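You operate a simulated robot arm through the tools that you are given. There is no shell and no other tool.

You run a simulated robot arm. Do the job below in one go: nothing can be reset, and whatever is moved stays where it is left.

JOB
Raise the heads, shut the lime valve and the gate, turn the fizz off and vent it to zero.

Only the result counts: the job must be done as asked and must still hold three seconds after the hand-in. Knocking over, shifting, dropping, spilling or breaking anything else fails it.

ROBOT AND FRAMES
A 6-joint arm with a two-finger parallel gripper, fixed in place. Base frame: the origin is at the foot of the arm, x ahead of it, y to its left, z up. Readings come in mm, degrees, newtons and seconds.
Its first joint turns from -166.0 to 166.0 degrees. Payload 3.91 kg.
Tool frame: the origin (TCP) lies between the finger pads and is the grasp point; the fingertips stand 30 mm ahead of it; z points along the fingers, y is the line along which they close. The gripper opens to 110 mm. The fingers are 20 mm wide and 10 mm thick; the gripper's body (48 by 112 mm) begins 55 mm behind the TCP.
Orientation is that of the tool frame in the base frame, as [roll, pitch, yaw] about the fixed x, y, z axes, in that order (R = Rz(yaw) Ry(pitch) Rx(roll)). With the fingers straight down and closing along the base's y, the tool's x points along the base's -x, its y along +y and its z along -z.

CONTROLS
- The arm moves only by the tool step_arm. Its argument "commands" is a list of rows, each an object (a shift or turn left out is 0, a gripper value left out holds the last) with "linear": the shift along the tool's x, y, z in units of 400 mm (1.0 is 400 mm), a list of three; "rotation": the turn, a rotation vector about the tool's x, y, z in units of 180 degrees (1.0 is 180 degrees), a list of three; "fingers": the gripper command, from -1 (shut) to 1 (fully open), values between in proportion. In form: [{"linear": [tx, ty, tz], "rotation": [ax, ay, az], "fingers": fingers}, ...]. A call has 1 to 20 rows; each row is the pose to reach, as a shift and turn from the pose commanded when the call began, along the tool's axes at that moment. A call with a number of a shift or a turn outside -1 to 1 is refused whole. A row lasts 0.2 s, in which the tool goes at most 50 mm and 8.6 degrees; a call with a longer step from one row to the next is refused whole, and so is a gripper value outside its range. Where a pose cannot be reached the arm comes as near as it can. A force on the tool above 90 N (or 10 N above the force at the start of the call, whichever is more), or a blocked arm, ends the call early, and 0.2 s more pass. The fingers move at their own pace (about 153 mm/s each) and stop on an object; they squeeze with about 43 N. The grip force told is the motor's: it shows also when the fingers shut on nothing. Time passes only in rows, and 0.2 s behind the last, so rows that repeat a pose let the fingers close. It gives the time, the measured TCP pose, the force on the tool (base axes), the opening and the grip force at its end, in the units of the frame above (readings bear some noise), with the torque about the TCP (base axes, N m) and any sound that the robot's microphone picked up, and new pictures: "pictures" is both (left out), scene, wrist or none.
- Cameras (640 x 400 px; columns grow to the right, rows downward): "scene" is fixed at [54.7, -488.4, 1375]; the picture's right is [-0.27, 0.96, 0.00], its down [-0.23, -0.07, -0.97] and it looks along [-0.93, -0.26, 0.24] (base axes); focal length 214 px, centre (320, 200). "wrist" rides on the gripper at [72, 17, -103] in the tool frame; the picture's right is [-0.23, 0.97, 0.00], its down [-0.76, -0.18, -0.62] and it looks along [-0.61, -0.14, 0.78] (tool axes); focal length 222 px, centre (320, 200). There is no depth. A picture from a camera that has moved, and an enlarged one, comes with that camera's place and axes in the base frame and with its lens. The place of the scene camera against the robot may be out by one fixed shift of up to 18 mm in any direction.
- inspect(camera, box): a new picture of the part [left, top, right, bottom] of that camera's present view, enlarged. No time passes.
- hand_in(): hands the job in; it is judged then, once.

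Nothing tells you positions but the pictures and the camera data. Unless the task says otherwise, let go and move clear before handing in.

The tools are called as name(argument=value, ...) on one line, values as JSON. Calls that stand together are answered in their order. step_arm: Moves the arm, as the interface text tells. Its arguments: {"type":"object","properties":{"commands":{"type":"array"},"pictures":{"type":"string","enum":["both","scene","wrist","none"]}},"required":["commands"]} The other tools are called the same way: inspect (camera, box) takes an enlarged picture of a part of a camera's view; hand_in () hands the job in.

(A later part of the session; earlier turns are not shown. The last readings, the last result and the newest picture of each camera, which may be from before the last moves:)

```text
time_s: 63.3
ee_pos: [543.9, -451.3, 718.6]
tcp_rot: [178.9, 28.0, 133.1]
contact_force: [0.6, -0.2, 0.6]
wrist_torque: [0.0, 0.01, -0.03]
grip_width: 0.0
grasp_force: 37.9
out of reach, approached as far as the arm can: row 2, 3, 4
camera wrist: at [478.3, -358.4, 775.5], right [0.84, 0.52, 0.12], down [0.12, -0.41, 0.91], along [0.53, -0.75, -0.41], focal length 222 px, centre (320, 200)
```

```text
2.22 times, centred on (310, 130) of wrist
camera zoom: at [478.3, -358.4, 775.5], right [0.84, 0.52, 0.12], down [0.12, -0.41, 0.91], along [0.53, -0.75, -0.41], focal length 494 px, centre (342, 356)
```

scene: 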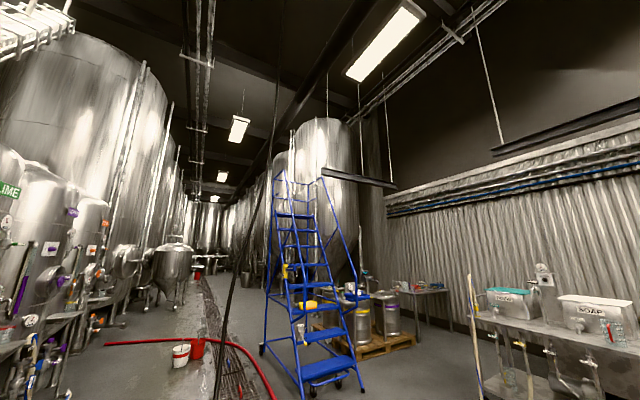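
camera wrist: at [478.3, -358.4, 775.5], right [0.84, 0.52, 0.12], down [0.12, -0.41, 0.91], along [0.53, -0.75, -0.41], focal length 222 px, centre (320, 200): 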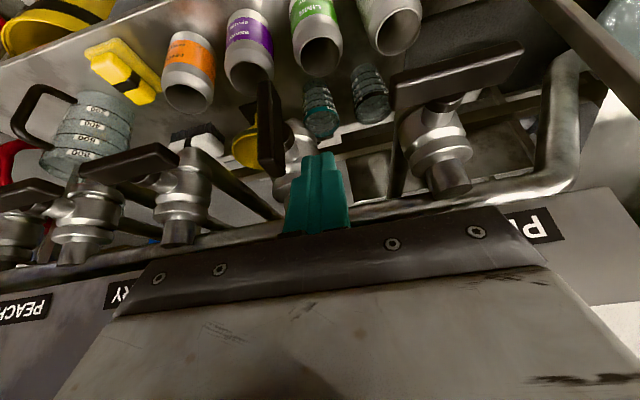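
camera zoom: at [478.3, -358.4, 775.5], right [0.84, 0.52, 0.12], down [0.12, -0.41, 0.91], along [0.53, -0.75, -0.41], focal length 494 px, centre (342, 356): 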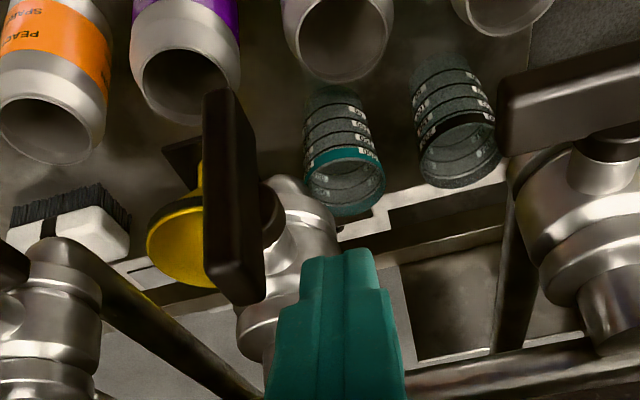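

step_arm(commands=[{"linear": [0.0135, 0, 0.002], "rotation": [0, 0.03, 0]}, {"linear": [0.027, 0, 0.008], "rotation": [0, 0.06, 0]}], pictures="wrist")

inspect(camera="wrist", box=[220, 40, 400, 220])

```text
time_s: 63.9
ee_pos: [539.9, -444.1, 710.7]
tcp_rot: [179.1, 17.3, 133.3]
contact_force: [-0.3, -0.8, 0.1]
wrist_torque: [0.0, 0.0, 0.0]
grip_width: 0.0
grasp_force: 37.7
camera wrist: at [482.1, -361.5, 788.9], right [0.85, 0.51, 0.08], down [0.24, -0.52, 0.82], along [0.46, -0.68, -0.57], focal length 222 px, centre (320, 200)
```

wrist: 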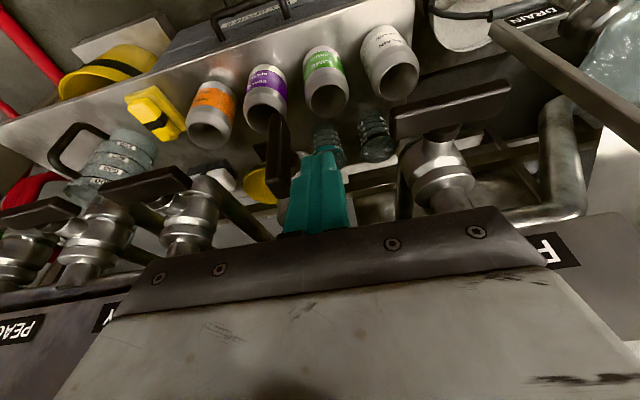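

```text
2.22 times, centred on (310, 130) of wrist
camera zoom: at [482.1, -361.5, 788.9], right [0.85, 0.51, 0.08], down [0.24, -0.52, 0.82], along [0.46, -0.68, -0.57], focal length 494 px, centre (342, 356)
```

zoom: 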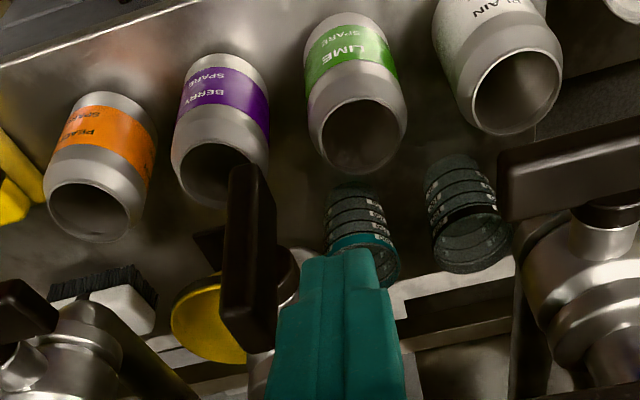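

The tip is beside the bar's upper end. I'll push gently toward −u and check force and motion.

step_arm(commands=[{"linear": [0, -0.02, 0]}, {"linear": [-0.001, -0.04, 0]}, {"linear": [-0.001, -0.055, 0]}, {"linear": [-0.001, -0.065, 0]}], pictures="wrist")

inspect(camera="wrist", box=[220, 40, 400, 220])

```text
time_s: 64.9
ee_pos: [522.9, -461.7, 712.6]
tcp_rot: [179.0, 17.4, 133.3]
contact_force: [0.4, 0.3, -0.3]
wrist_torque: [0.01, 0.0, -0.02]
grip_width: 0.0
grasp_force: 38.3
camera wrist: at [464.9, -379.1, 789.5], right [0.85, 0.51, 0.08], down [0.24, -0.52, 0.82], along [0.46, -0.68, -0.57], focal length 222 px, centre (320, 200)
```

wrist: 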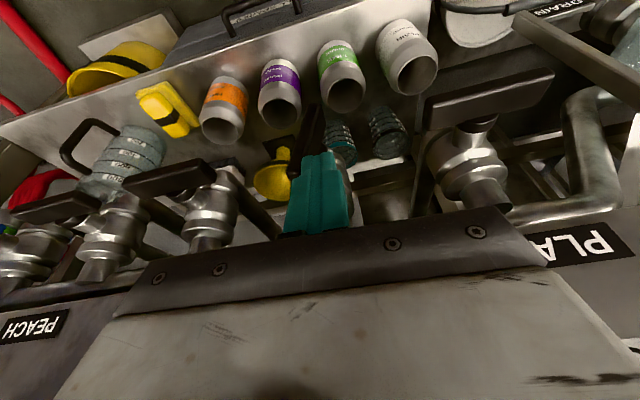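

```text
2.22 times, centred on (310, 130) of wrist
camera zoom: at [464.9, -379.1, 789.5], right [0.85, 0.51, 0.08], down [0.24, -0.52, 0.82], along [0.46, -0.68, -0.57], focal length 494 px, centre (342, 356)
```

zoom: 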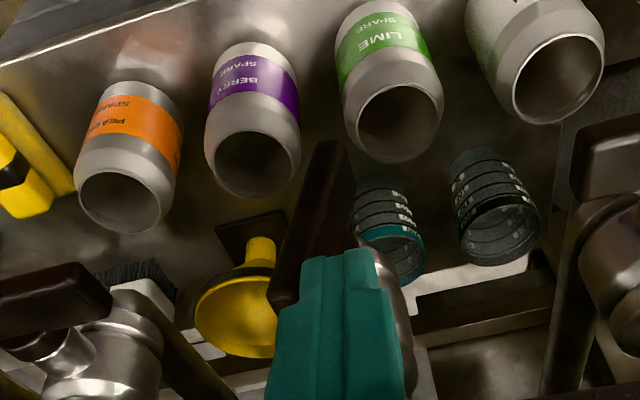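

The handle turns this way with hardly any force. I'll continue the arc over and down.

step_arm(commands=[{"linear": [0, -0.01, 0]}, {"linear": [0.002, -0.02, 0.007]}, {"linear": [0.004, -0.028, 0.014]}, {"linear": [0.0075, -0.0355, 0.026]}, {"linear": [0.011, -0.0405, 0.038]}], pictures="wrist")

inspect(camera="wrist", box=[220, 40, 400, 220])

```text
time_s: 66.1
ee_pos: [512.2, -472.3, 696.5]
tcp_rot: [179.0, 17.3, 133.4]
contact_force: [-3.3, 0.2, 2.9]
wrist_torque: [-0.05, 0.05, -0.02]
grip_width: 0.1
grasp_force: 37.5
camera wrist: at [454.5, -390.1, 773.8], right [0.85, 0.51, 0.08], down [0.23, -0.52, 0.82], along [0.46, -0.68, -0.57], focal length 222 px, centre (320, 200)
```

wrist: 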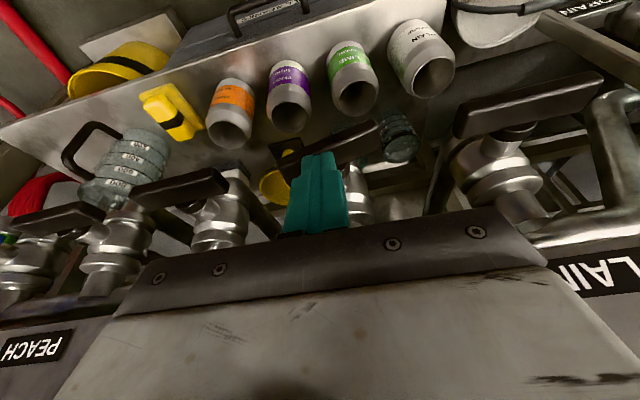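

```text
2.22 times, centred on (310, 130) of wrist
camera zoom: at [454.5, -390.1, 773.8], right [0.85, 0.51, 0.08], down [0.23, -0.52, 0.82], along [0.46, -0.68, -0.57], focal length 494 px, centre (342, 356)
```

zoom: 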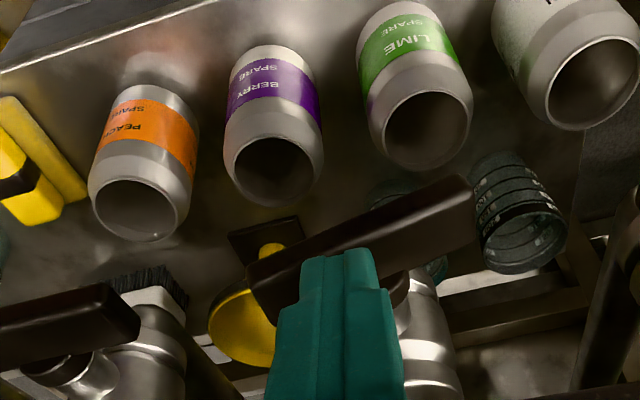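

Almost horizontal; a little more pushing down on its left half should bring it to the stop.

step_arm(commands=[{"linear": [0.003, 0, 0.0095]}, {"linear": [0.006, 0, 0.019]}, {"linear": [0.006, 0, 0.019]}], pictures="wrist")

inspect(camera="wrist", box=[180, 40, 420, 220])

```text
time_s: 66.9
ee_pos: [511.5, -472.4, 690.8]
tcp_rot: [179.1, 17.6, 133.3]
contact_force: [-15.2, 13.6, 70.3]
wrist_torque: [0.3, 0.29, -0.58]
grip_width: 0.0
grasp_force: 38.1
camera wrist: at [454.1, -389.7, 768.6], right [0.85, 0.51, 0.08], down [0.23, -0.52, 0.82], along [0.47, -0.68, -0.56], focal length 222 px, centre (320, 200)
```

wrist: 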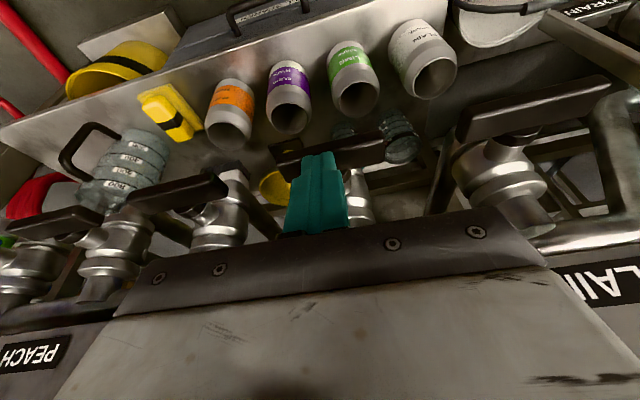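

```text
2.22 times, centred on (300, 130) of wrist
camera zoom: at [454.1, -389.7, 768.6], right [0.85, 0.51, 0.08], down [0.23, -0.52, 0.82], along [0.47, -0.68, -0.56], focal length 494 px, centre (364, 356)
```

zoom: 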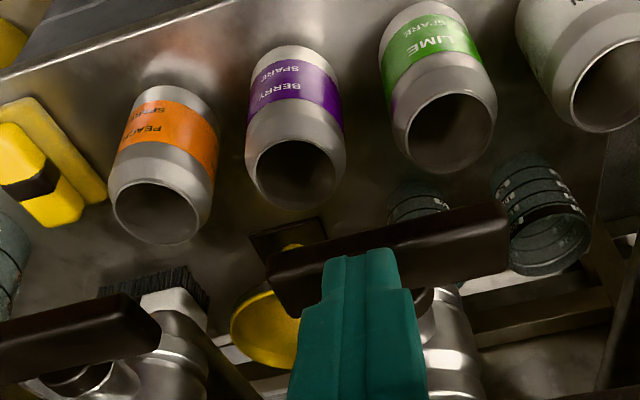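

The 70 N reaction shows the stop; the LIME bar is now horizontal like its neighbours. I'll back off and check it.

step_arm(commands=[{"linear": [0, 0, -0.03]}, {"linear": [0.02, 0, -0.12]}, {"linear": [0.04, 0, -0.22]}, {"linear": [0.06, 0, -0.32]}], pictures="wrist")

inspect(camera="wrist", box=[180, 40, 520, 220])

```text
time_s: 67.9
ee_pos: [471.1, -432.2, 803.9]
tcp_rot: [178.9, 17.3, 133.2]
contact_force: [-0.5, -0.6, -0.5]
wrist_torque: [0.03, -0.04, 0.01]
grip_width: 0.0
grasp_force: 37.4
camera wrist: at [412.0, -349.4, 881.6], right [0.85, 0.51, 0.08], down [0.23, -0.52, 0.82], along [0.46, -0.68, -0.57], focal length 222 px, centre (320, 200)
```

wrist: 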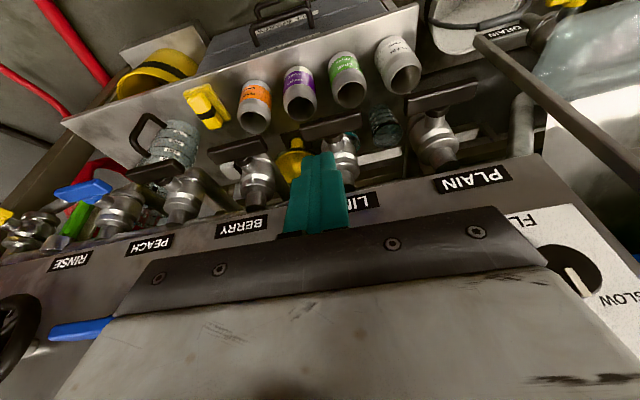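

```text
1.88 times, centred on (350, 130) of wrist
camera zoom: at [412.0, -349.4, 881.6], right [0.85, 0.51, 0.08], down [0.23, -0.52, 0.82], along [0.46, -0.68, -0.57], focal length 418 px, centre (264, 332)
```

zoom: 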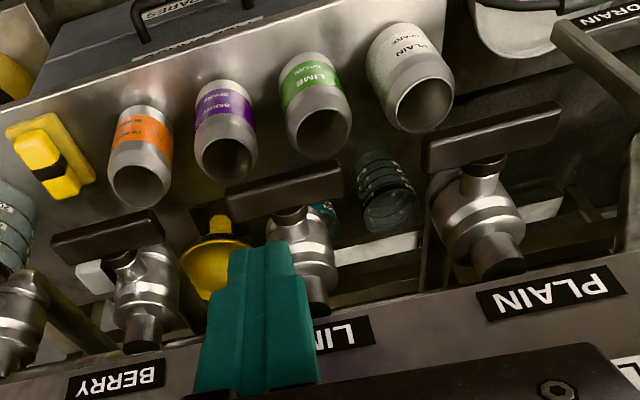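

LIME is shut and parallel to the others. Next is the fizz lever, with its green ball near (147, -780, 880): I'll move left along the panel front, above and clear of the handles.

step_arm(commands=[{"linear": [-0.004, -0.05, -0.1]}, {"linear": [-0.008, -0.15, -0.15]}, {"linear": [-0.012, -0.26, -0.18]}, {"linear": [-0.016, -0.37, -0.21]}, {"linear": [-0.02, -0.48, -0.23]}, {"linear": [-0.022, -0.591, -0.24]}], pictures="none")

step_arm(commands=[{"linear": [-0.004, -0.1, -0.05], "rotation": [0, -0.02, 0]}, {"linear": [-0.008, -0.2, -0.1], "rotation": [0, -0.045, 0]}, {"linear": [-0.012, -0.3, -0.15], "rotation": [0, -0.045, 0]}, {"linear": [-0.016, -0.4, -0.2], "rotation": [0, -0.045, 0]}, {"linear": [-0.02, -0.5, -0.23], "rotation": [0, -0.045, 0]}, {"linear": [-0.022, -0.591, -0.24], "rotation": [0, -0.045, 0]}], pictures="wrist")

```text
time_s: 69.3
ee_pos: [279.2, -576.8, 895.0]
tcp_rot: [179.1, 17.2, 133.3]
contact_force: [0.5, 0.7, 0.9]
wrist_torque: [0.0, 0.02, 0.02]
grip_width: 0.1
grasp_force: 37.5
```

```text
time_s: 70.7
ee_pos: [93.4, -727.8, 984.4]
tcp_rot: [179.0, 25.4, 133.2]
contact_force: [-0.3, 0.1, 0.1]
wrist_torque: [-0.01, 0.03, -0.01]
grip_width: 0.0
grasp_force: 37.3
camera wrist: at [29.4, -638.2, 1046.2], right [0.85, 0.52, 0.11], down [0.15, -0.44, 0.89], along [0.51, -0.73, -0.45], focal length 222 px, centre (320, 200)
```

wrist: 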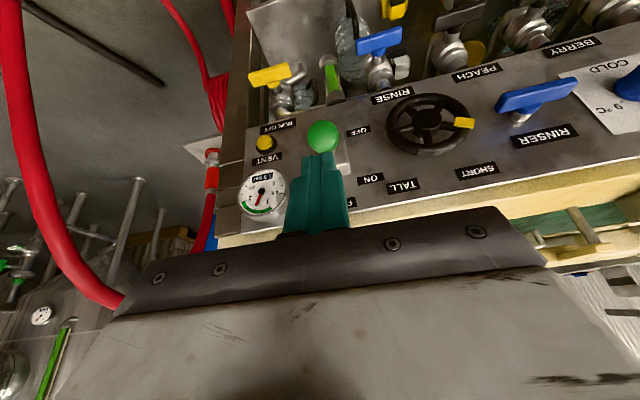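

The green ball is straight ahead, about (145, -781, 880). I'll bring the fingertips just above it.

step_arm(commands=[{"linear": [-0.06, 0, 0.06]}, {"linear": [-0.104, 0.001, 0.13]}, {"linear": [-0.104, 0.001, 0.1655]}], pictures="wrist")

inspect(camera="wrist", box=[200, 60, 440, 240])

```text
time_s: 71.5
ee_pos: [142.7, -775.7, 940.7]
tcp_rot: [179.0, 25.4, 133.1]
contact_force: [-0.3, -0.4, 0.0]
wrist_torque: [-0.01, 0.02, -0.01]
grip_width: 0.0
grasp_force: 38.3
camera wrist: at [78.8, -686.0, 1003.5], right [0.85, 0.52, 0.11], down [0.15, -0.44, 0.89], along [0.51, -0.73, -0.45], focal length 222 px, centre (320, 200)
```

wrist: 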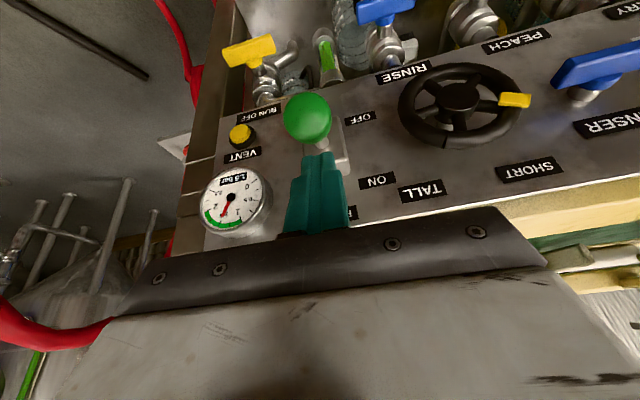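

```text
2.22 times, centred on (320, 150) of wrist
camera zoom: at [78.8, -686.0, 1003.5], right [0.85, 0.52, 0.11], down [0.15, -0.44, 0.89], along [0.51, -0.73, -0.45], focal length 494 px, centre (320, 311)
```

zoom: 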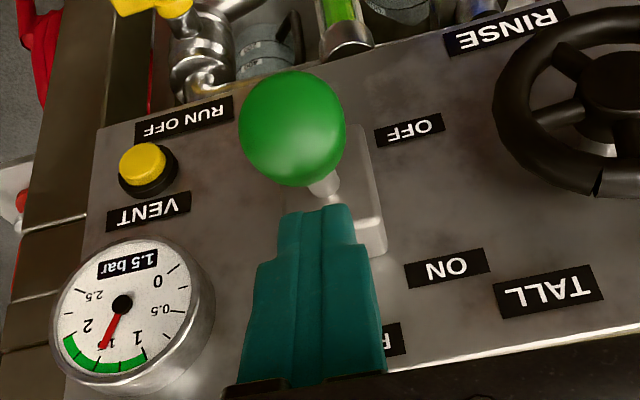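

The tip is right above the ball and stem. I'll press straight down toward OFF.

step_arm(commands=[{"linear": [0.016, -0.001, 0.034]}, {"linear": [0.031, -0.001, 0.066]}, {"linear": [0.045, -0.0015, 0.095]}, {"linear": [0.059, -0.002, 0.124]}], pictures="wrist")

inspect(camera="wrist", box=[200, 40, 440, 240])

```text
time_s: 72.5
ee_pos: [141.8, -774.7, 886.2]
tcp_rot: [179.0, 25.3, 133.2]
contact_force: [-0.8, -0.3, 0.6]
wrist_torque: [0.06, -0.02, 0.0]
grip_width: 0.0
grasp_force: 37.6
camera wrist: at [78.0, -684.8, 948.7], right [0.85, 0.52, 0.11], down [0.15, -0.44, 0.89], along [0.51, -0.73, -0.45], focal length 222 px, centre (320, 200)
```

wrist: 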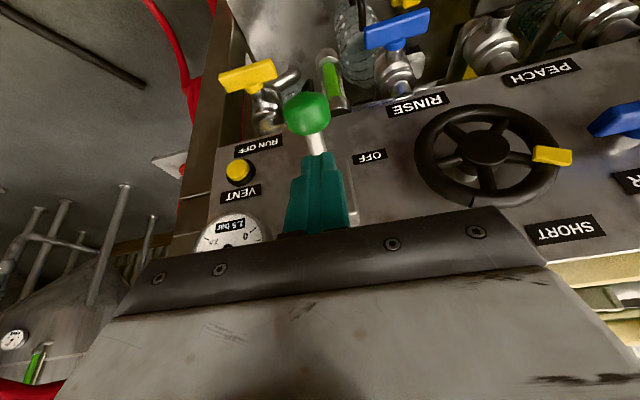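

```text
2.00 times, centred on (320, 140) of wrist
camera zoom: at [78.0, -684.8, 948.7], right [0.85, 0.52, 0.11], down [0.15, -0.44, 0.89], along [0.51, -0.73, -0.45], focal length 444 px, centre (320, 320)
```

zoom: 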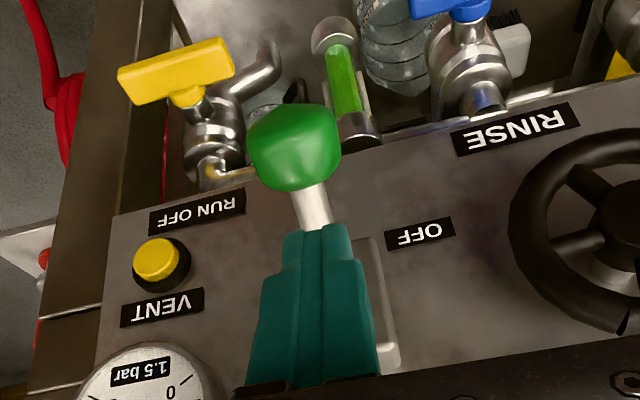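

The lever is going down with light force. I'll press further until it stops.

step_arm(commands=[{"linear": [0.011, 0, 0.023]}, {"linear": [0.022, -0.001, 0.045]}, {"linear": [0.032, -0.001, 0.068]}], pictures="wrist")

inspect(camera="wrist", box=[200, 20, 440, 220])

```text
time_s: 73.3
ee_pos: [141.7, -776.0, 863.7]
tcp_rot: [179.5, 25.9, 133.4]
contact_force: [4.5, 11.0, 53.5]
wrist_torque: [0.15, -0.27, 0.12]
grip_width: 0.0
grasp_force: 37.7
camera wrist: at [78.9, -686.1, 925.2], right [0.85, 0.52, 0.11], down [0.15, -0.43, 0.89], along [0.51, -0.74, -0.44], focal length 222 px, centre (320, 200)
```

wrist: 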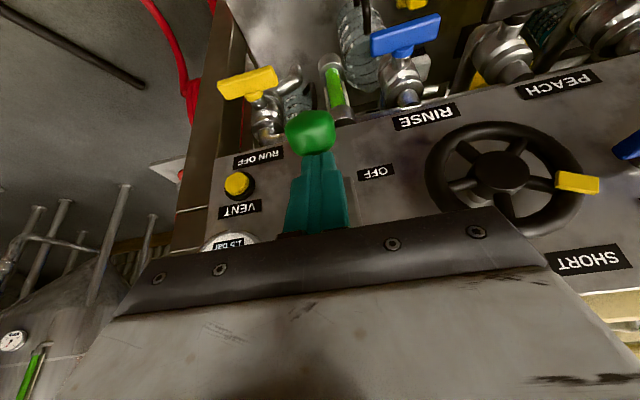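

```text
2.00 times, centred on (320, 120) of wrist
camera zoom: at [78.9, -686.1, 925.2], right [0.85, 0.52, 0.11], down [0.15, -0.43, 0.89], along [0.51, -0.74, -0.44], focal length 444 px, centre (320, 360)
```

zoom: 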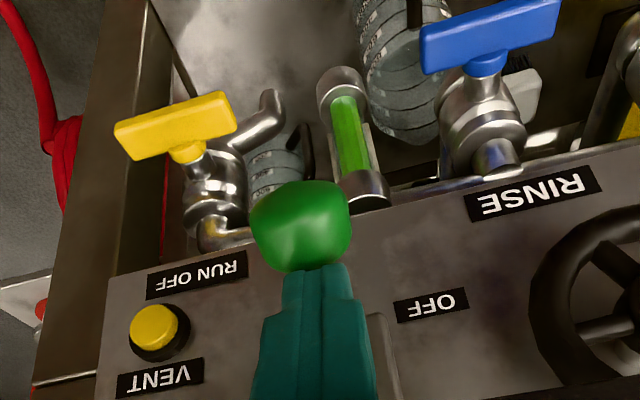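

A 54 N stop: the lever is down. I'll lift off, retreat and check it and the gauge.

step_arm(commands=[{"linear": [-0.02, 0, -0.05]}, {"linear": [0.0, 0, -0.15]}, {"linear": [0.06, 0, -0.24]}, {"linear": [0.13, 0, -0.27]}], pictures="wrist")

inspect(camera="wrist", box=[200, 50, 440, 240])

```text
time_s: 74.3
ee_pos: [76.7, -709.8, 930.6]
tcp_rot: [179.0, 25.4, 133.1]
contact_force: [1.2, -0.1, 0.0]
wrist_torque: [0.01, 0.01, 0.03]
grip_width: 0.0
grasp_force: 37.3
camera wrist: at [11.8, -619.1, 992.9], right [0.85, 0.52, 0.11], down [0.15, -0.44, 0.89], along [0.51, -0.73, -0.45], focal length 222 px, centre (320, 200)
```

wrist: 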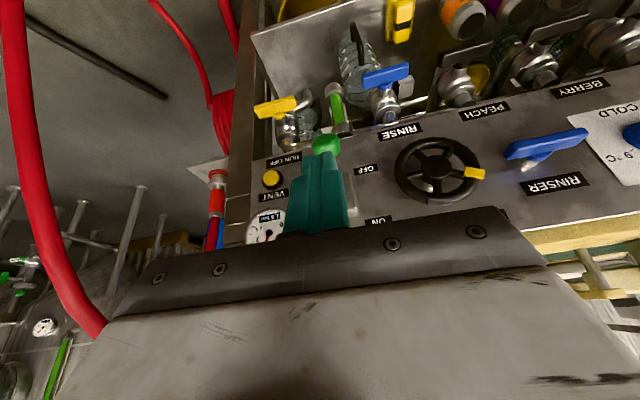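

```text
2.11 times, centred on (320, 145) of wrist
camera zoom: at [11.8, -619.1, 992.9], right [0.85, 0.52, 0.11], down [0.15, -0.44, 0.89], along [0.51, -0.73, -0.45], focal length 468 px, centre (320, 316)
```

zoom: 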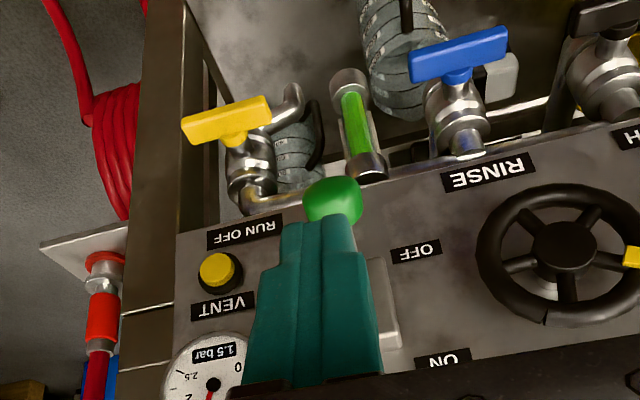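

The lever stays at OFF. Now for VENT, about (127, -913, 788): I'll tilt the tool nearly horizontal here in the free space first.

step_arm(commands=[{"rotation": [0, -0.045, 0]}, {"rotation": [0, -0.09, 0]}, {"rotation": [0, -0.135, 0]}, {"rotation": [0, -0.18, 0]}, {"rotation": [0, -0.225, 0]}, {"rotation": [0, -0.27, 0]}], pictures="wrist")

```text
time_s: 75.7
ee_pos: [75.5, -709.8, 931.5]
tcp_rot: [176.9, 74.1, 130.5]
contact_force: [-0.1, 0.6, 0.1]
wrist_torque: [0.03, 0.02, 0.01]
grip_width: 0.0
grasp_force: 37.3
camera wrist: at [6.9, -612.0, 891.0], right [0.75, 0.62, 0.23], down [-0.41, 0.15, 0.9], along [0.53, -0.77, 0.37], focal length 222 px, centre (320, 200)
```

wrist: 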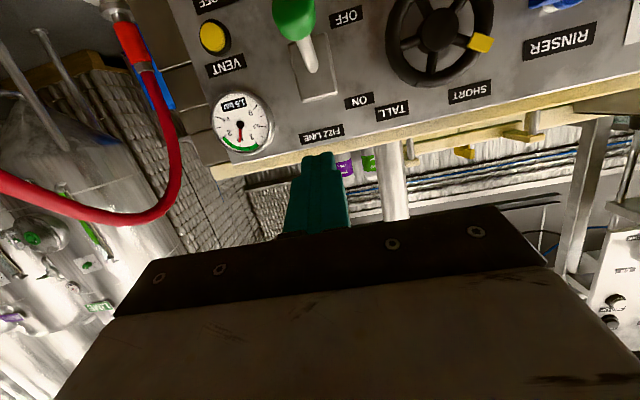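

The view is good: gauge at about z = 884, VENT below it. I'll move in front of the VENT button, staying below the gauge and left of the lever.

step_arm(commands=[{"linear": [0.067, -0.066, 0.06]}, {"linear": [0.134, -0.132, 0.12]}, {"linear": [0.202, -0.198, 0.18]}, {"linear": [0.269, -0.264, 0.2415]}], pictures="wrist")

inspect(camera="wrist", box=[220, 60, 440, 240])

```text
time_s: 76.7
ee_pos: [47.7, -826.9, 802.0]
tcp_rot: [176.9, 74.0, 130.6]
contact_force: [-0.4, -0.1, -0.2]
wrist_torque: [0.0, 0.02, 0.01]
grip_width: 0.0
grasp_force: 37.3
camera wrist: at [-21.2, -729.6, 760.5], right [0.75, 0.62, 0.23], down [-0.41, 0.15, 0.9], along [0.53, -0.77, 0.37], focal length 222 px, centre (320, 200)
```

wrist: 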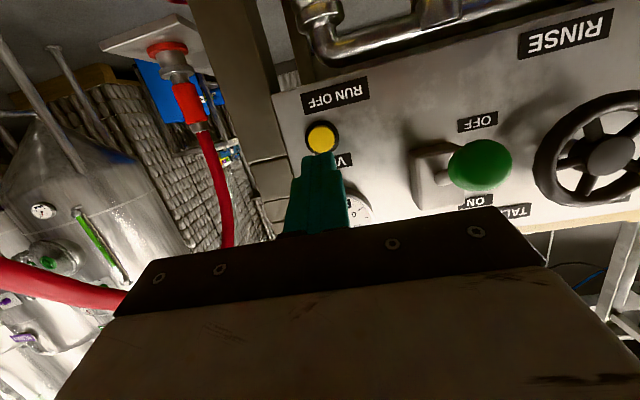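

```text
2.22 times, centred on (330, 150) of wrist
camera zoom: at [-21.2, -729.6, 760.5], right [0.75, 0.62, 0.23], down [-0.41, 0.15, 0.9], along [0.53, -0.77, 0.37], focal length 494 px, centre (298, 311)
```

zoom: 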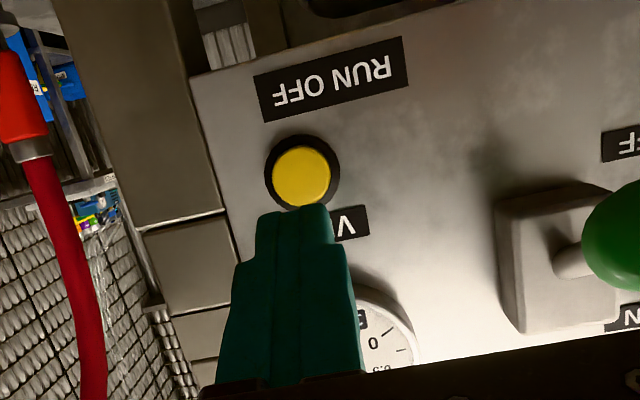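

The tip is lined up just left and slightly high; button centre is about (126, -913, 789). I'll advance to just short of it.

step_arm(commands=[{"linear": [-0.009, -0.004, 0.07]}, {"linear": [-0.018, -0.006, 0.13]}, {"linear": [-0.026, -0.007, 0.18]}], pictures="wrist")

inspect(camera="wrist", box=[220, 60, 440, 240])

```text
time_s: 77.5
ee_pos: [95.0, -880.9, 791.6]
tcp_rot: [176.7, 74.0, 130.5]
contact_force: [0.0, 0.0, -0.1]
wrist_torque: [0.02, 0.01, 0.01]
grip_width: 0.0
grasp_force: 37.4
camera wrist: at [25.3, -782.9, 750.0], right [0.75, 0.62, 0.23], down [-0.41, 0.15, 0.9], along [0.53, -0.77, 0.37], focal length 222 px, centre (320, 200)
```

wrist: 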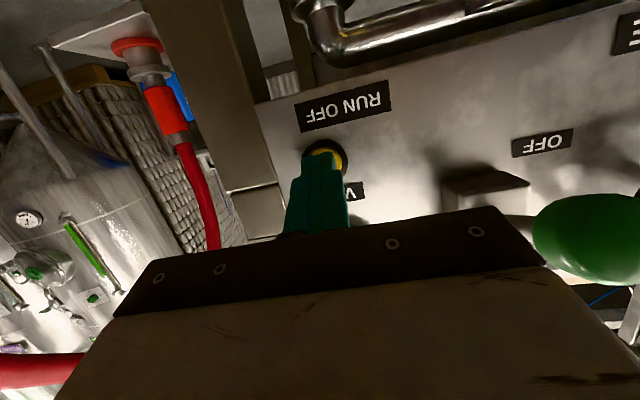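

```text
2.22 times, centred on (330, 150) of wrist
camera zoom: at [25.3, -782.9, 750.0], right [0.75, 0.62, 0.23], down [-0.41, 0.15, 0.9], along [0.53, -0.77, 0.37], focal length 494 px, centre (298, 311)
```

zoom: 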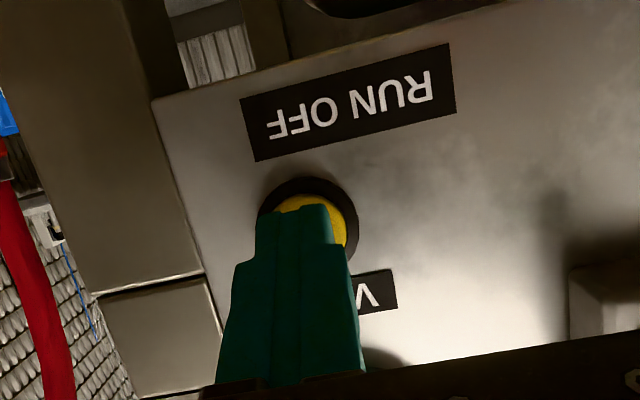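

step_arm(commands=[{"linear": [-0.0035, 0.002, 0.012]}, {"linear": [-0.007, 0.002, 0.024]}, {"linear": [-0.0085, 0.002, 0.03]}, {"linear": [-0.0105, 0.002, 0.036]}], pictures="wrist")

inspect(camera="wrist", box=[220, 60, 440, 240])

```text
time_s: 78.5
ee_pos: [103.8, -890.5, 791.0]
tcp_rot: [176.5, 74.0, 130.2]
contact_force: [-3.6, 7.0, -0.2]
wrist_torque: [-0.03, -0.06, 0.14]
grip_width: 0.0
grasp_force: 37.7
heard: click
camera wrist: at [34.0, -792.6, 749.8], right [0.75, 0.62, 0.23], down [-0.41, 0.15, 0.9], along [0.53, -0.77, 0.37], focal length 222 px, centre (320, 200)
```

wrist: 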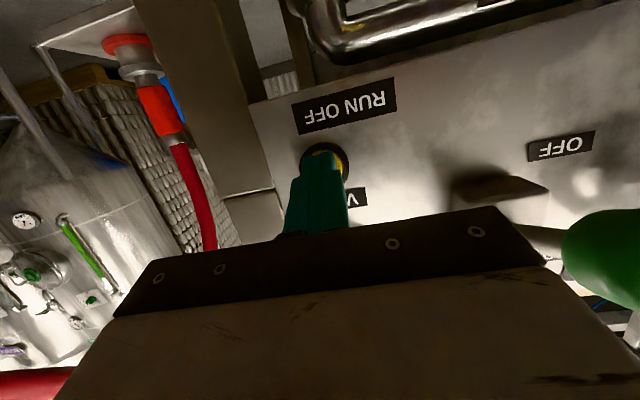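

```text
2.22 times, centred on (330, 150) of wrist
camera zoom: at [34.0, -792.6, 749.8], right [0.75, 0.62, 0.23], down [-0.41, 0.15, 0.9], along [0.53, -0.77, 0.37], focal length 494 px, centre (298, 311)
```

zoom: 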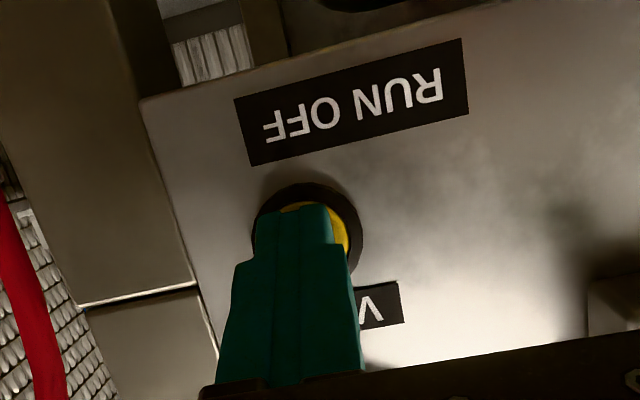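

A click was heard at about 8 N: the button is in. I'll keep it pressed for a few seconds and listen.

step_arm(commands=[{"linear": [-0.001, 0, 0.003]}, {"linear": [-0.001, 0, 0.003]}, {"linear": [-0.001, 0, 0.003]}, {"linear": [-0.001, 0, 0.003]}, {"linear": [-0.001, 0, 0.003]}, {"linear": [-0.001, 0, 0.003]}, {"linear": [-0.001, 0, 0.003]}, {"linear": [-0.001, 0, 0.003]}, {"linear": [-0.001, 0, 0.003]}, {"linear": [-0.001, 0, 0.003]}], pictures="wrist")

```text
time_s: 80.7
ee_pos: [104.3, -891.0, 790.4]
tcp_rot: [176.7, 74.0, 130.4]
contact_force: [-12.6, 5.8, -0.3]
wrist_torque: [0.04, -0.02, -0.15]
grip_width: 0.0
grasp_force: 37.5
camera wrist: at [35.2, -793.3, 749.7], right [0.75, 0.62, 0.23], down [-0.41, 0.15, 0.9], along [0.53, -0.77, 0.37], focal length 222 px, centre (320, 200)
```

wrist: 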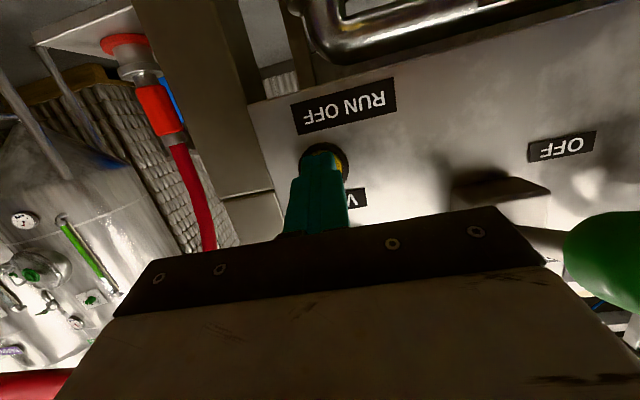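

Still pressed. I'll hold it another four seconds.

step_arm(commands=[{"linear": [0, 0, 0]}, {"linear": [0, 0, 0]}, {"linear": [0, 0, 0]}, {"linear": [0, 0, 0]}, {"linear": [0, 0, 0]}, {"linear": [0, 0, 0]}, {"linear": [0, 0, 0]}, {"linear": [0, 0, 0]}, {"linear": [0, 0, 0]}, {"linear": [0, 0, 0]}, {"linear": [0, 0, 0]}, {"linear": [0, 0, 0]}, {"linear": [0, 0, 0]}, {"linear": [0, 0, 0]}, {"linear": [0, 0, 0]}, {"linear": [0, 0, 0]}, {"linear": [0, 0, 0]}, {"linear": [0, 0, 0]}, {"linear": [0, 0, 0]}, {"linear": [0, 0, 0]}], pictures="none")

```text
time_s: 84.9
ee_pos: [105.1, -891.0, 790.2]
tcp_rot: [176.7, 74.0, 130.5]
contact_force: [-9.4, 8.2, 0.0]
wrist_torque: [-0.04, -0.02, -0.02]
grip_width: 0.1
grasp_force: 37.8
```

Now I'll draw back and read the gauge.

step_arm(commands=[{"linear": [0.028, -0.002, -0.1]}, {"linear": [0.056, -0.004, -0.2]}, {"linear": [-0.01, 0.062, -0.26]}, {"linear": [-0.077, 0.128, -0.32]}, {"linear": [-0.145, 0.194, -0.38]}, {"linear": [-0.213, 0.26, -0.44]}], pictures="wrist")

inspect(camera="wrist", box=[180, 0, 340, 180])

```text
time_s: 86.3
ee_pos: [81.7, -712.5, 920.7]
tcp_rot: [176.5, 73.9, 130.2]
contact_force: [0.1, -0.2, -0.2]
wrist_torque: [-0.02, -0.02, 0.0]
grip_width: 0.0
grasp_force: 38.0
camera wrist: at [12.3, -614.6, 880.3], right [0.75, 0.62, 0.23], down [-0.41, 0.15, 0.9], along [0.53, -0.77, 0.37], focal length 222 px, centre (320, 200)
```

wrist: 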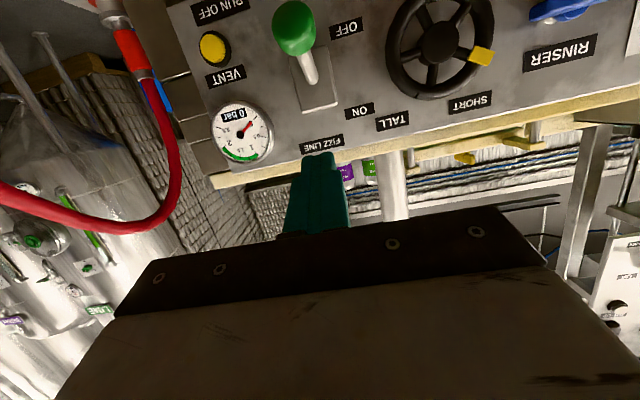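

```text
2.22 times, centred on (260, 90) of wrist
camera zoom: at [12.3, -614.6, 880.3], right [0.75, 0.62, 0.23], down [-0.41, 0.15, 0.9], along [0.53, -0.77, 0.37], focal length 494 px, centre (453, 444)
```

zoom: 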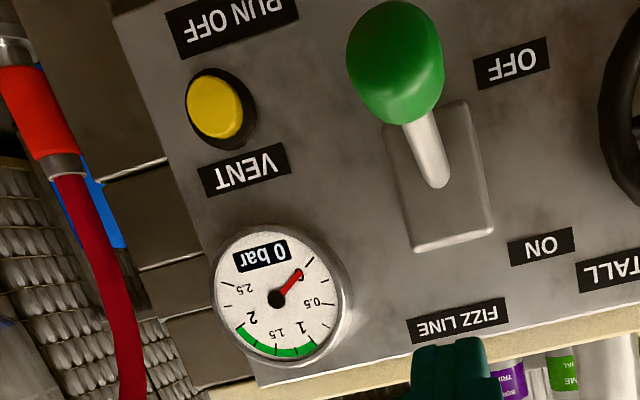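

The gauge reads 0 bar with the needle on zero and the fizz lever at OFF. Finally I want to confirm that the UP/DOWN lever is the heads lever and that nothing has moved back. I'll straighten the tool and return along the clear path.

step_arm(commands=[{"rotation": [0, 0.045, 0]}, {"rotation": [0, 0.09, 0]}, {"rotation": [0, 0.135, 0]}, {"rotation": [0, 0.18, 0]}, {"rotation": [0, 0.225, 0]}, {"rotation": [0, 0.27, 0]}, {"rotation": [0, 0.31, 0]}], pictures="wrist")

```text
time_s: 87.9
ee_pos: [77.4, -714.5, 922.0]
tcp_rot: [179.1, 18.2, 133.3]
contact_force: [-0.8, -0.5, -0.5]
wrist_torque: [-0.05, -0.06, 0.01]
grip_width: 0.0
grasp_force: 37.5
camera wrist: at [19.6, -632.2, 998.6], right [0.85, 0.51, 0.09], down [0.23, -0.52, 0.83], along [0.47, -0.69, -0.56], focal length 222 px, centre (320, 200)
```

wrist: 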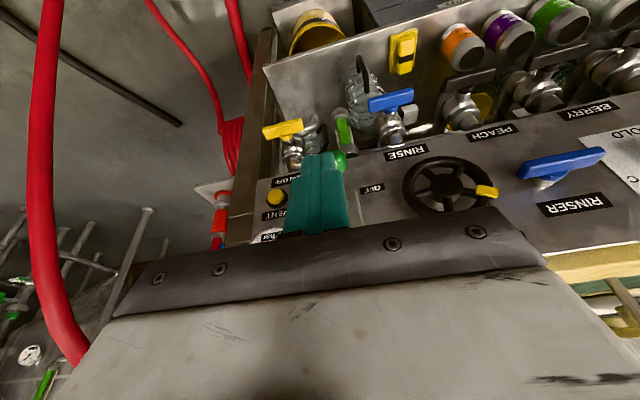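

step_arm(commands=[{"linear": [-0.004, 0.1, -0.03]}, {"linear": [-0.018, 0.21, -0.06]}, {"linear": [-0.032, 0.32, -0.08]}, {"linear": [-0.048, 0.43, -0.1]}, {"linear": [-0.064, 0.54, -0.11]}, {"linear": [-0.08, 0.65, -0.12]}, {"linear": [-0.096, 0.76, -0.13]}, {"linear": [-0.112, 0.87, -0.14]}, {"linear": [-0.128, 0.97, -0.148]}], pictures="none")

step_arm(commands=[{"rotation": [0, 0.033, -0.015]}, {"rotation": [0, 0.066, -0.03]}, {"rotation": [0, 0.1, -0.045]}], pictures="none")

```text
time_s: 89.9
ee_pos: [379.7, -472.3, 999.6]
tcp_rot: [179.0, 18.2, 133.2]
contact_force: [0.3, -0.2, -0.1]
wrist_torque: [0.01, 0.03, 0.0]
grip_width: 0.0
grasp_force: 38.0
```

```text
time_s: 90.7
ee_pos: [379.0, -470.3, 999.1]
tcp_rot: [-179.7, 0.2, 141.5]
contact_force: [-0.3, -0.1, 1.0]
wrist_torque: [-0.01, -0.03, -0.03]
grip_width: 0.2
grasp_force: 37.6
```

step_arm(commands=[{"linear": [0, 0, -0.11]}, {"linear": [0, 0, -0.22]}, {"linear": [0, 0, -0.33]}, {"linear": [0, 0, -0.44]}, {"linear": [0, 0, -0.55]}, {"linear": [0, 0, -0.66]}, {"linear": [0, 0, -0.77]}], pictures="none")

step_arm(commands=[{"linear": [-0.08, -0.02, -0.05]}, {"linear": [-0.16, -0.04, -0.11]}, {"linear": [-0.24, -0.06, -0.17]}, {"linear": [-0.3, -0.08, -0.23]}], pictures="wrist")

```text
time_s: 92.3
ee_pos: [376.8, -467.7, 1308.3]
tcp_rot: [-179.6, 0.2, 141.5]
contact_force: [1.3, 0.3, 0.6]
wrist_torque: [0.0, 0.04, 0.0]
grip_width: 0.1
grasp_force: 37.6
```

```text
time_s: 93.3
ee_pos: [453.1, -567.3, 1401.6]
tcp_rot: [-179.7, 0.2, 141.6]
contact_force: [0.2, 1.0, 1.0]
wrist_torque: [-0.02, -0.02, -0.02]
grip_width: 0.0
grasp_force: 37.6
camera wrist: at [407.0, -508.4, 1505.2], right [0.78, 0.62, -0.01], down [0.49, -0.61, 0.63], along [0.39, -0.49, -0.78], focal length 222 px, centre (320, 200)
```

wrist: 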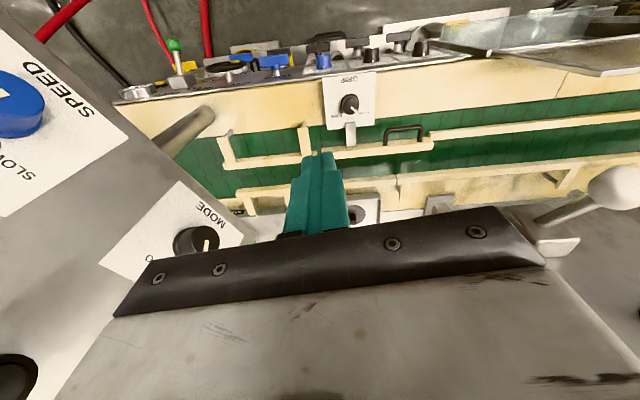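

inspect(camera="wrist", box=[520, 150, 640, 390])

inspect(camera="wrist", box=[200, 100, 420, 240])

```text
1.67 times, centred on (580, 270) of wrist
camera zoom: at [407.0, -508.4, 1505.2], right [0.78, 0.62, -0.01], down [0.49, -0.61, 0.63], along [0.39, -0.49, -0.78], focal length 370 px, centre (-113, 83)
```

zoom: 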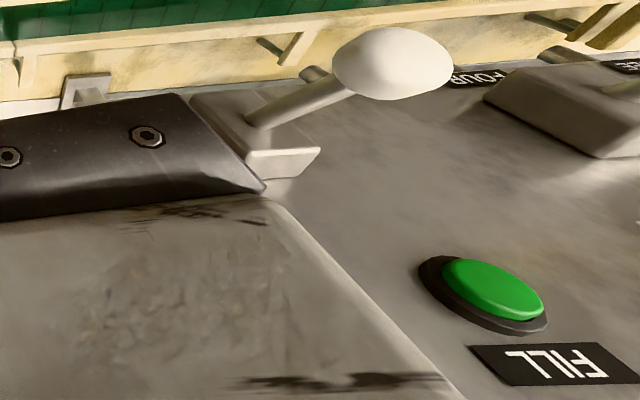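

```text
2.86 times, centred on (310, 170) of wrist
camera zoom: at [407.0, -508.4, 1505.2], right [0.78, 0.62, -0.01], down [0.49, -0.61, 0.63], along [0.39, -0.49, -0.78], focal length 635 px, centre (349, 286)
```

zoom: 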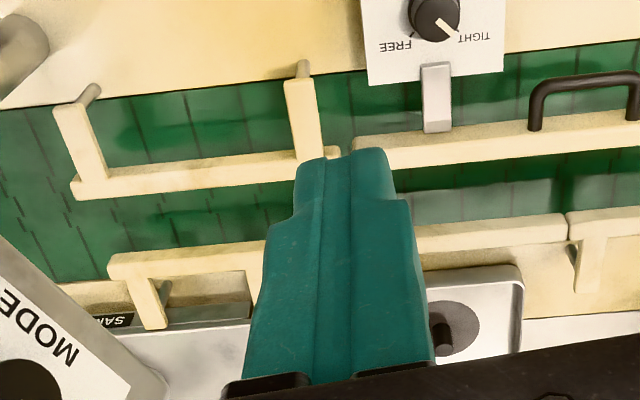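

The lever remains UP, beside a FILL button, and the console is clear. I'll go around to the other side to see if there's a title label on that lever.

step_arm(commands=[{"linear": [0.1, 0, 0]}, {"linear": [0.2, 0.02, 0]}, {"linear": [0.27, 0.1, 0]}, {"linear": [0.27, 0.21, 0]}, {"linear": [0.27, 0.32, 0]}, {"linear": [0.27, 0.43, 0]}, {"linear": [0.27, 0.54, 0]}, {"linear": [0.27, 0.65, 0]}], pictures="none")

step_arm(commands=[{"linear": [-0.01, 0.1, 0]}, {"linear": [-0.03, 0.2, 0]}, {"linear": [-0.05, 0.3, 0]}, {"linear": [-0.07, 0.4, 0]}, {"linear": [-0.09, 0.5, 0]}], pictures="wrist")

```text
time_s: 95.1
ee_pos: [532.2, -298.9, 1403.2]
tcp_rot: [-179.6, 0.2, 141.5]
contact_force: [0.3, -0.1, 0.2]
wrist_torque: [0.03, -0.03, -0.02]
grip_width: 0.0
grasp_force: 37.7
```

```text
time_s: 96.3
ee_pos: [684.5, -163.3, 1396.6]
tcp_rot: [-179.7, 0.3, 141.5]
contact_force: [0.2, 0.1, 0.0]
wrist_torque: [0.01, -0.05, -0.01]
grip_width: 0.0
grasp_force: 37.6
camera wrist: at [637.9, -104.9, 1499.3], right [0.78, 0.62, -0.01], down [0.49, -0.61, 0.63], along [0.39, -0.49, -0.78], focal length 222 px, centre (320, 200)
```

wrist: 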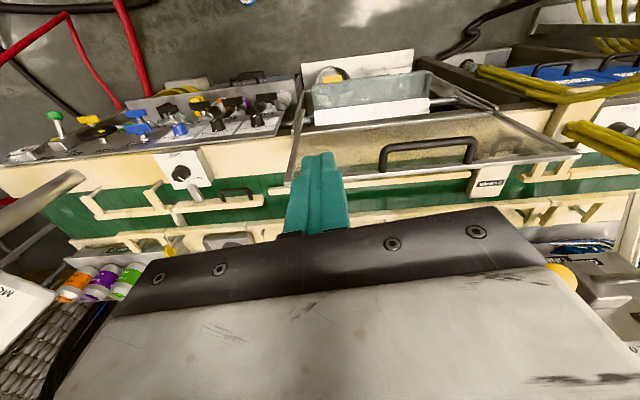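

inspect(camera="wrist", box=[60, 160, 300, 280])

inspect(camera="wrist", box=[280, 80, 600, 220])

inspect(camera="wrist", box=[0, 60, 300, 180])

```text
2.67 times, centred on (180, 220) of wrist
camera zoom: at [637.9, -104.9, 1499.3], right [0.78, 0.62, -0.01], down [0.49, -0.61, 0.63], along [0.39, -0.49, -0.78], focal length 592 px, centre (693, 147)
```

zoom: 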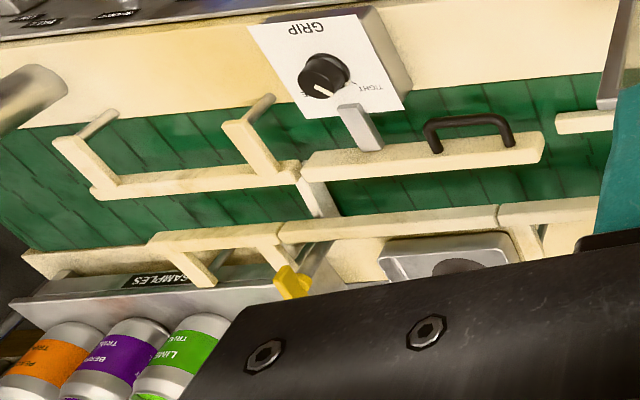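

```text
2.00 times, centred on (440, 150) of wrist
camera zoom: at [637.9, -104.9, 1499.3], right [0.78, 0.62, -0.01], down [0.49, -0.61, 0.63], along [0.39, -0.49, -0.78], focal length 444 px, centre (80, 300)
```

zoom: 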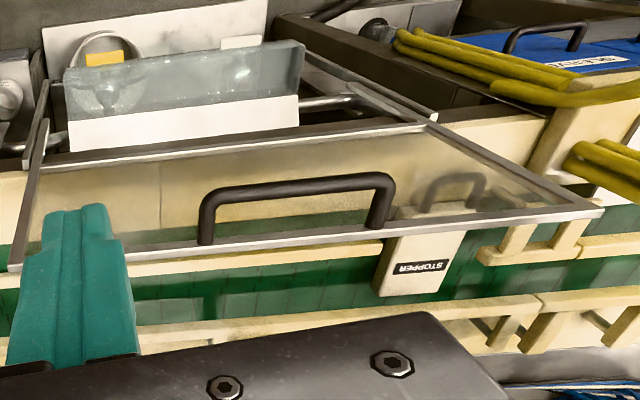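

```text
2.13 times, centred on (150, 120) of wrist
camera zoom: at [637.9, -104.9, 1499.3], right [0.78, 0.62, -0.01], down [0.49, -0.61, 0.63], along [0.39, -0.49, -0.78], focal length 474 px, centre (683, 371)
```

zoom: 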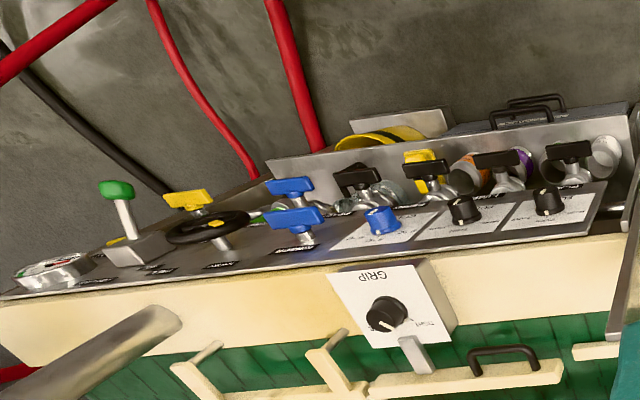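

The flap clearly spans the gap between the rails, so the gate is shut, and the guard pane still covers the belt side. One last step right should show the heads lever's labels at the picture's left edge.

step_arm(commands=[{"linear": [-0.03, 0.07, 0.02]}, {"linear": [-0.08, 0.14, 0.03]}], pictures="wrist")

inspect(camera="wrist", box=[0, 230, 160, 400])

```text
time_s: 96.9
ee_pos: [743.3, -137.2, 1384.7]
tcp_rot: [-179.7, 0.3, 141.6]
contact_force: [0.1, 0.3, 0.6]
wrist_torque: [0.02, -0.05, 0.0]
grip_width: 0.0
grasp_force: 37.6
camera wrist: at [697.7, -79.5, 1487.4], right [0.78, 0.62, 0.0], down [0.49, -0.61, 0.63], along [0.39, -0.49, -0.78], focal length 222 px, centre (320, 200)
```

wrist: 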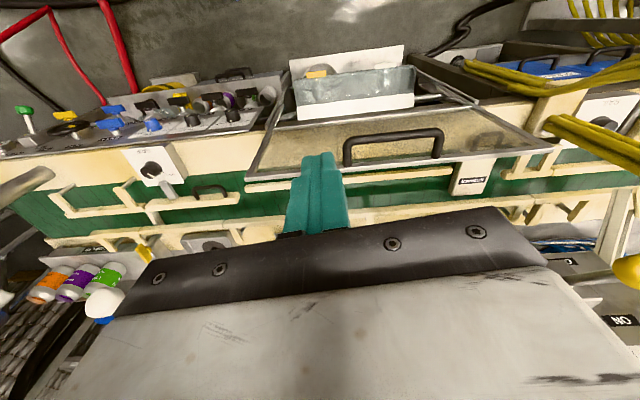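

```text
2.35 times, centred on (80, 315) of wrist
camera zoom: at [697.7, -79.5, 1487.4], right [0.78, 0.62, 0.0], down [0.49, -0.61, 0.63], along [0.39, -0.49, -0.78], focal length 523 px, centre (885, -71)
```

zoom: 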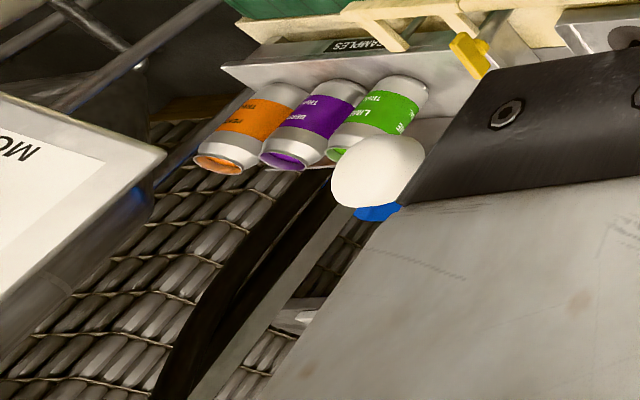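

The knob is still up. I'll make one more check of that face from the left, where the lever's upper label area can be seen past the gripper's edge, going back along the same clear path.

step_arm(commands=[{"linear": [0.06, -0.09, -0.01]}, {"linear": [0.1, -0.2, -0.02]}, {"linear": [0.13, -0.31, -0.03]}, {"linear": [0.15, -0.42, -0.04]}, {"linear": [0.16, -0.53, -0.045]}, {"linear": [0.16, -0.645, -0.045]}], pictures="none")

step_arm(commands=[{"linear": [-0.01, -0.09, 0.045]}, {"linear": [-0.02, -0.19, 0.09]}, {"linear": [-0.032, -0.29, 0.14]}, {"linear": [-0.043, -0.39, 0.19]}, {"linear": [-0.054, -0.49, 0.235]}, {"linear": [-0.064, -0.585, 0.2825]}], pictures="none")

```text
time_s: 98.3
ee_pos: [532.7, -300.8, 1404.8]
tcp_rot: [-179.7, 0.2, 141.6]
contact_force: [0.5, 0.6, 0.6]
wrist_torque: [-0.02, -0.01, 0.01]
grip_width: 0.0
grasp_force: 37.3
```

```text
time_s: 99.7
ee_pos: [406.1, -497.7, 1292.8]
tcp_rot: [-179.6, 0.2, 141.6]
contact_force: [0.6, 1.1, 0.6]
wrist_torque: [-0.03, 0.03, -0.01]
grip_width: 0.1
grasp_force: 37.6
```

step_arm(commands=[{"linear": [-0.09, -0.02, 0.03]}, {"linear": [-0.18, -0.04, 0.06]}, {"linear": [-0.2725, -0.061, 0.085]}], pictures="none")

step_arm(commands=[{"rotation": [0, -0.04, 0]}, {"rotation": [0, -0.08, 0]}, {"rotation": [0, -0.12, 0]}, {"rotation": [0, -0.16, 0]}, {"rotation": [0, -0.2, 0]}, {"rotation": [0, -0.24, 0]}, {"rotation": [0, -0.28, 0]}], pictures="wrist")

```text
time_s: 100.5
ee_pos: [475.8, -584.7, 1261.5]
tcp_rot: [-179.6, 0.3, 141.5]
contact_force: [-1.2, 0.8, 1.2]
wrist_torque: [-0.02, -0.03, 0.0]
grip_width: 0.1
grasp_force: 37.9
```

```text
time_s: 102.1
ee_pos: [477.0, -588.4, 1262.7]
tcp_rot: [-179.4, 50.7, 142.0]
contact_force: [-0.2, 0.2, -0.3]
wrist_torque: [0.04, -0.01, -0.02]
grip_width: 0.0
grasp_force: 37.6
camera wrist: at [389.5, -497.3, 1270.7], right [0.72, 0.67, 0.17], down [-0.11, -0.13, 0.99], along [0.69, -0.73, -0.02], focal length 222 px, centre (320, 200)
```

wrist: 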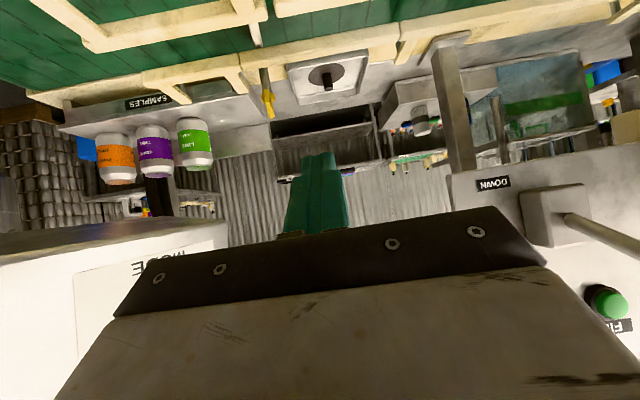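

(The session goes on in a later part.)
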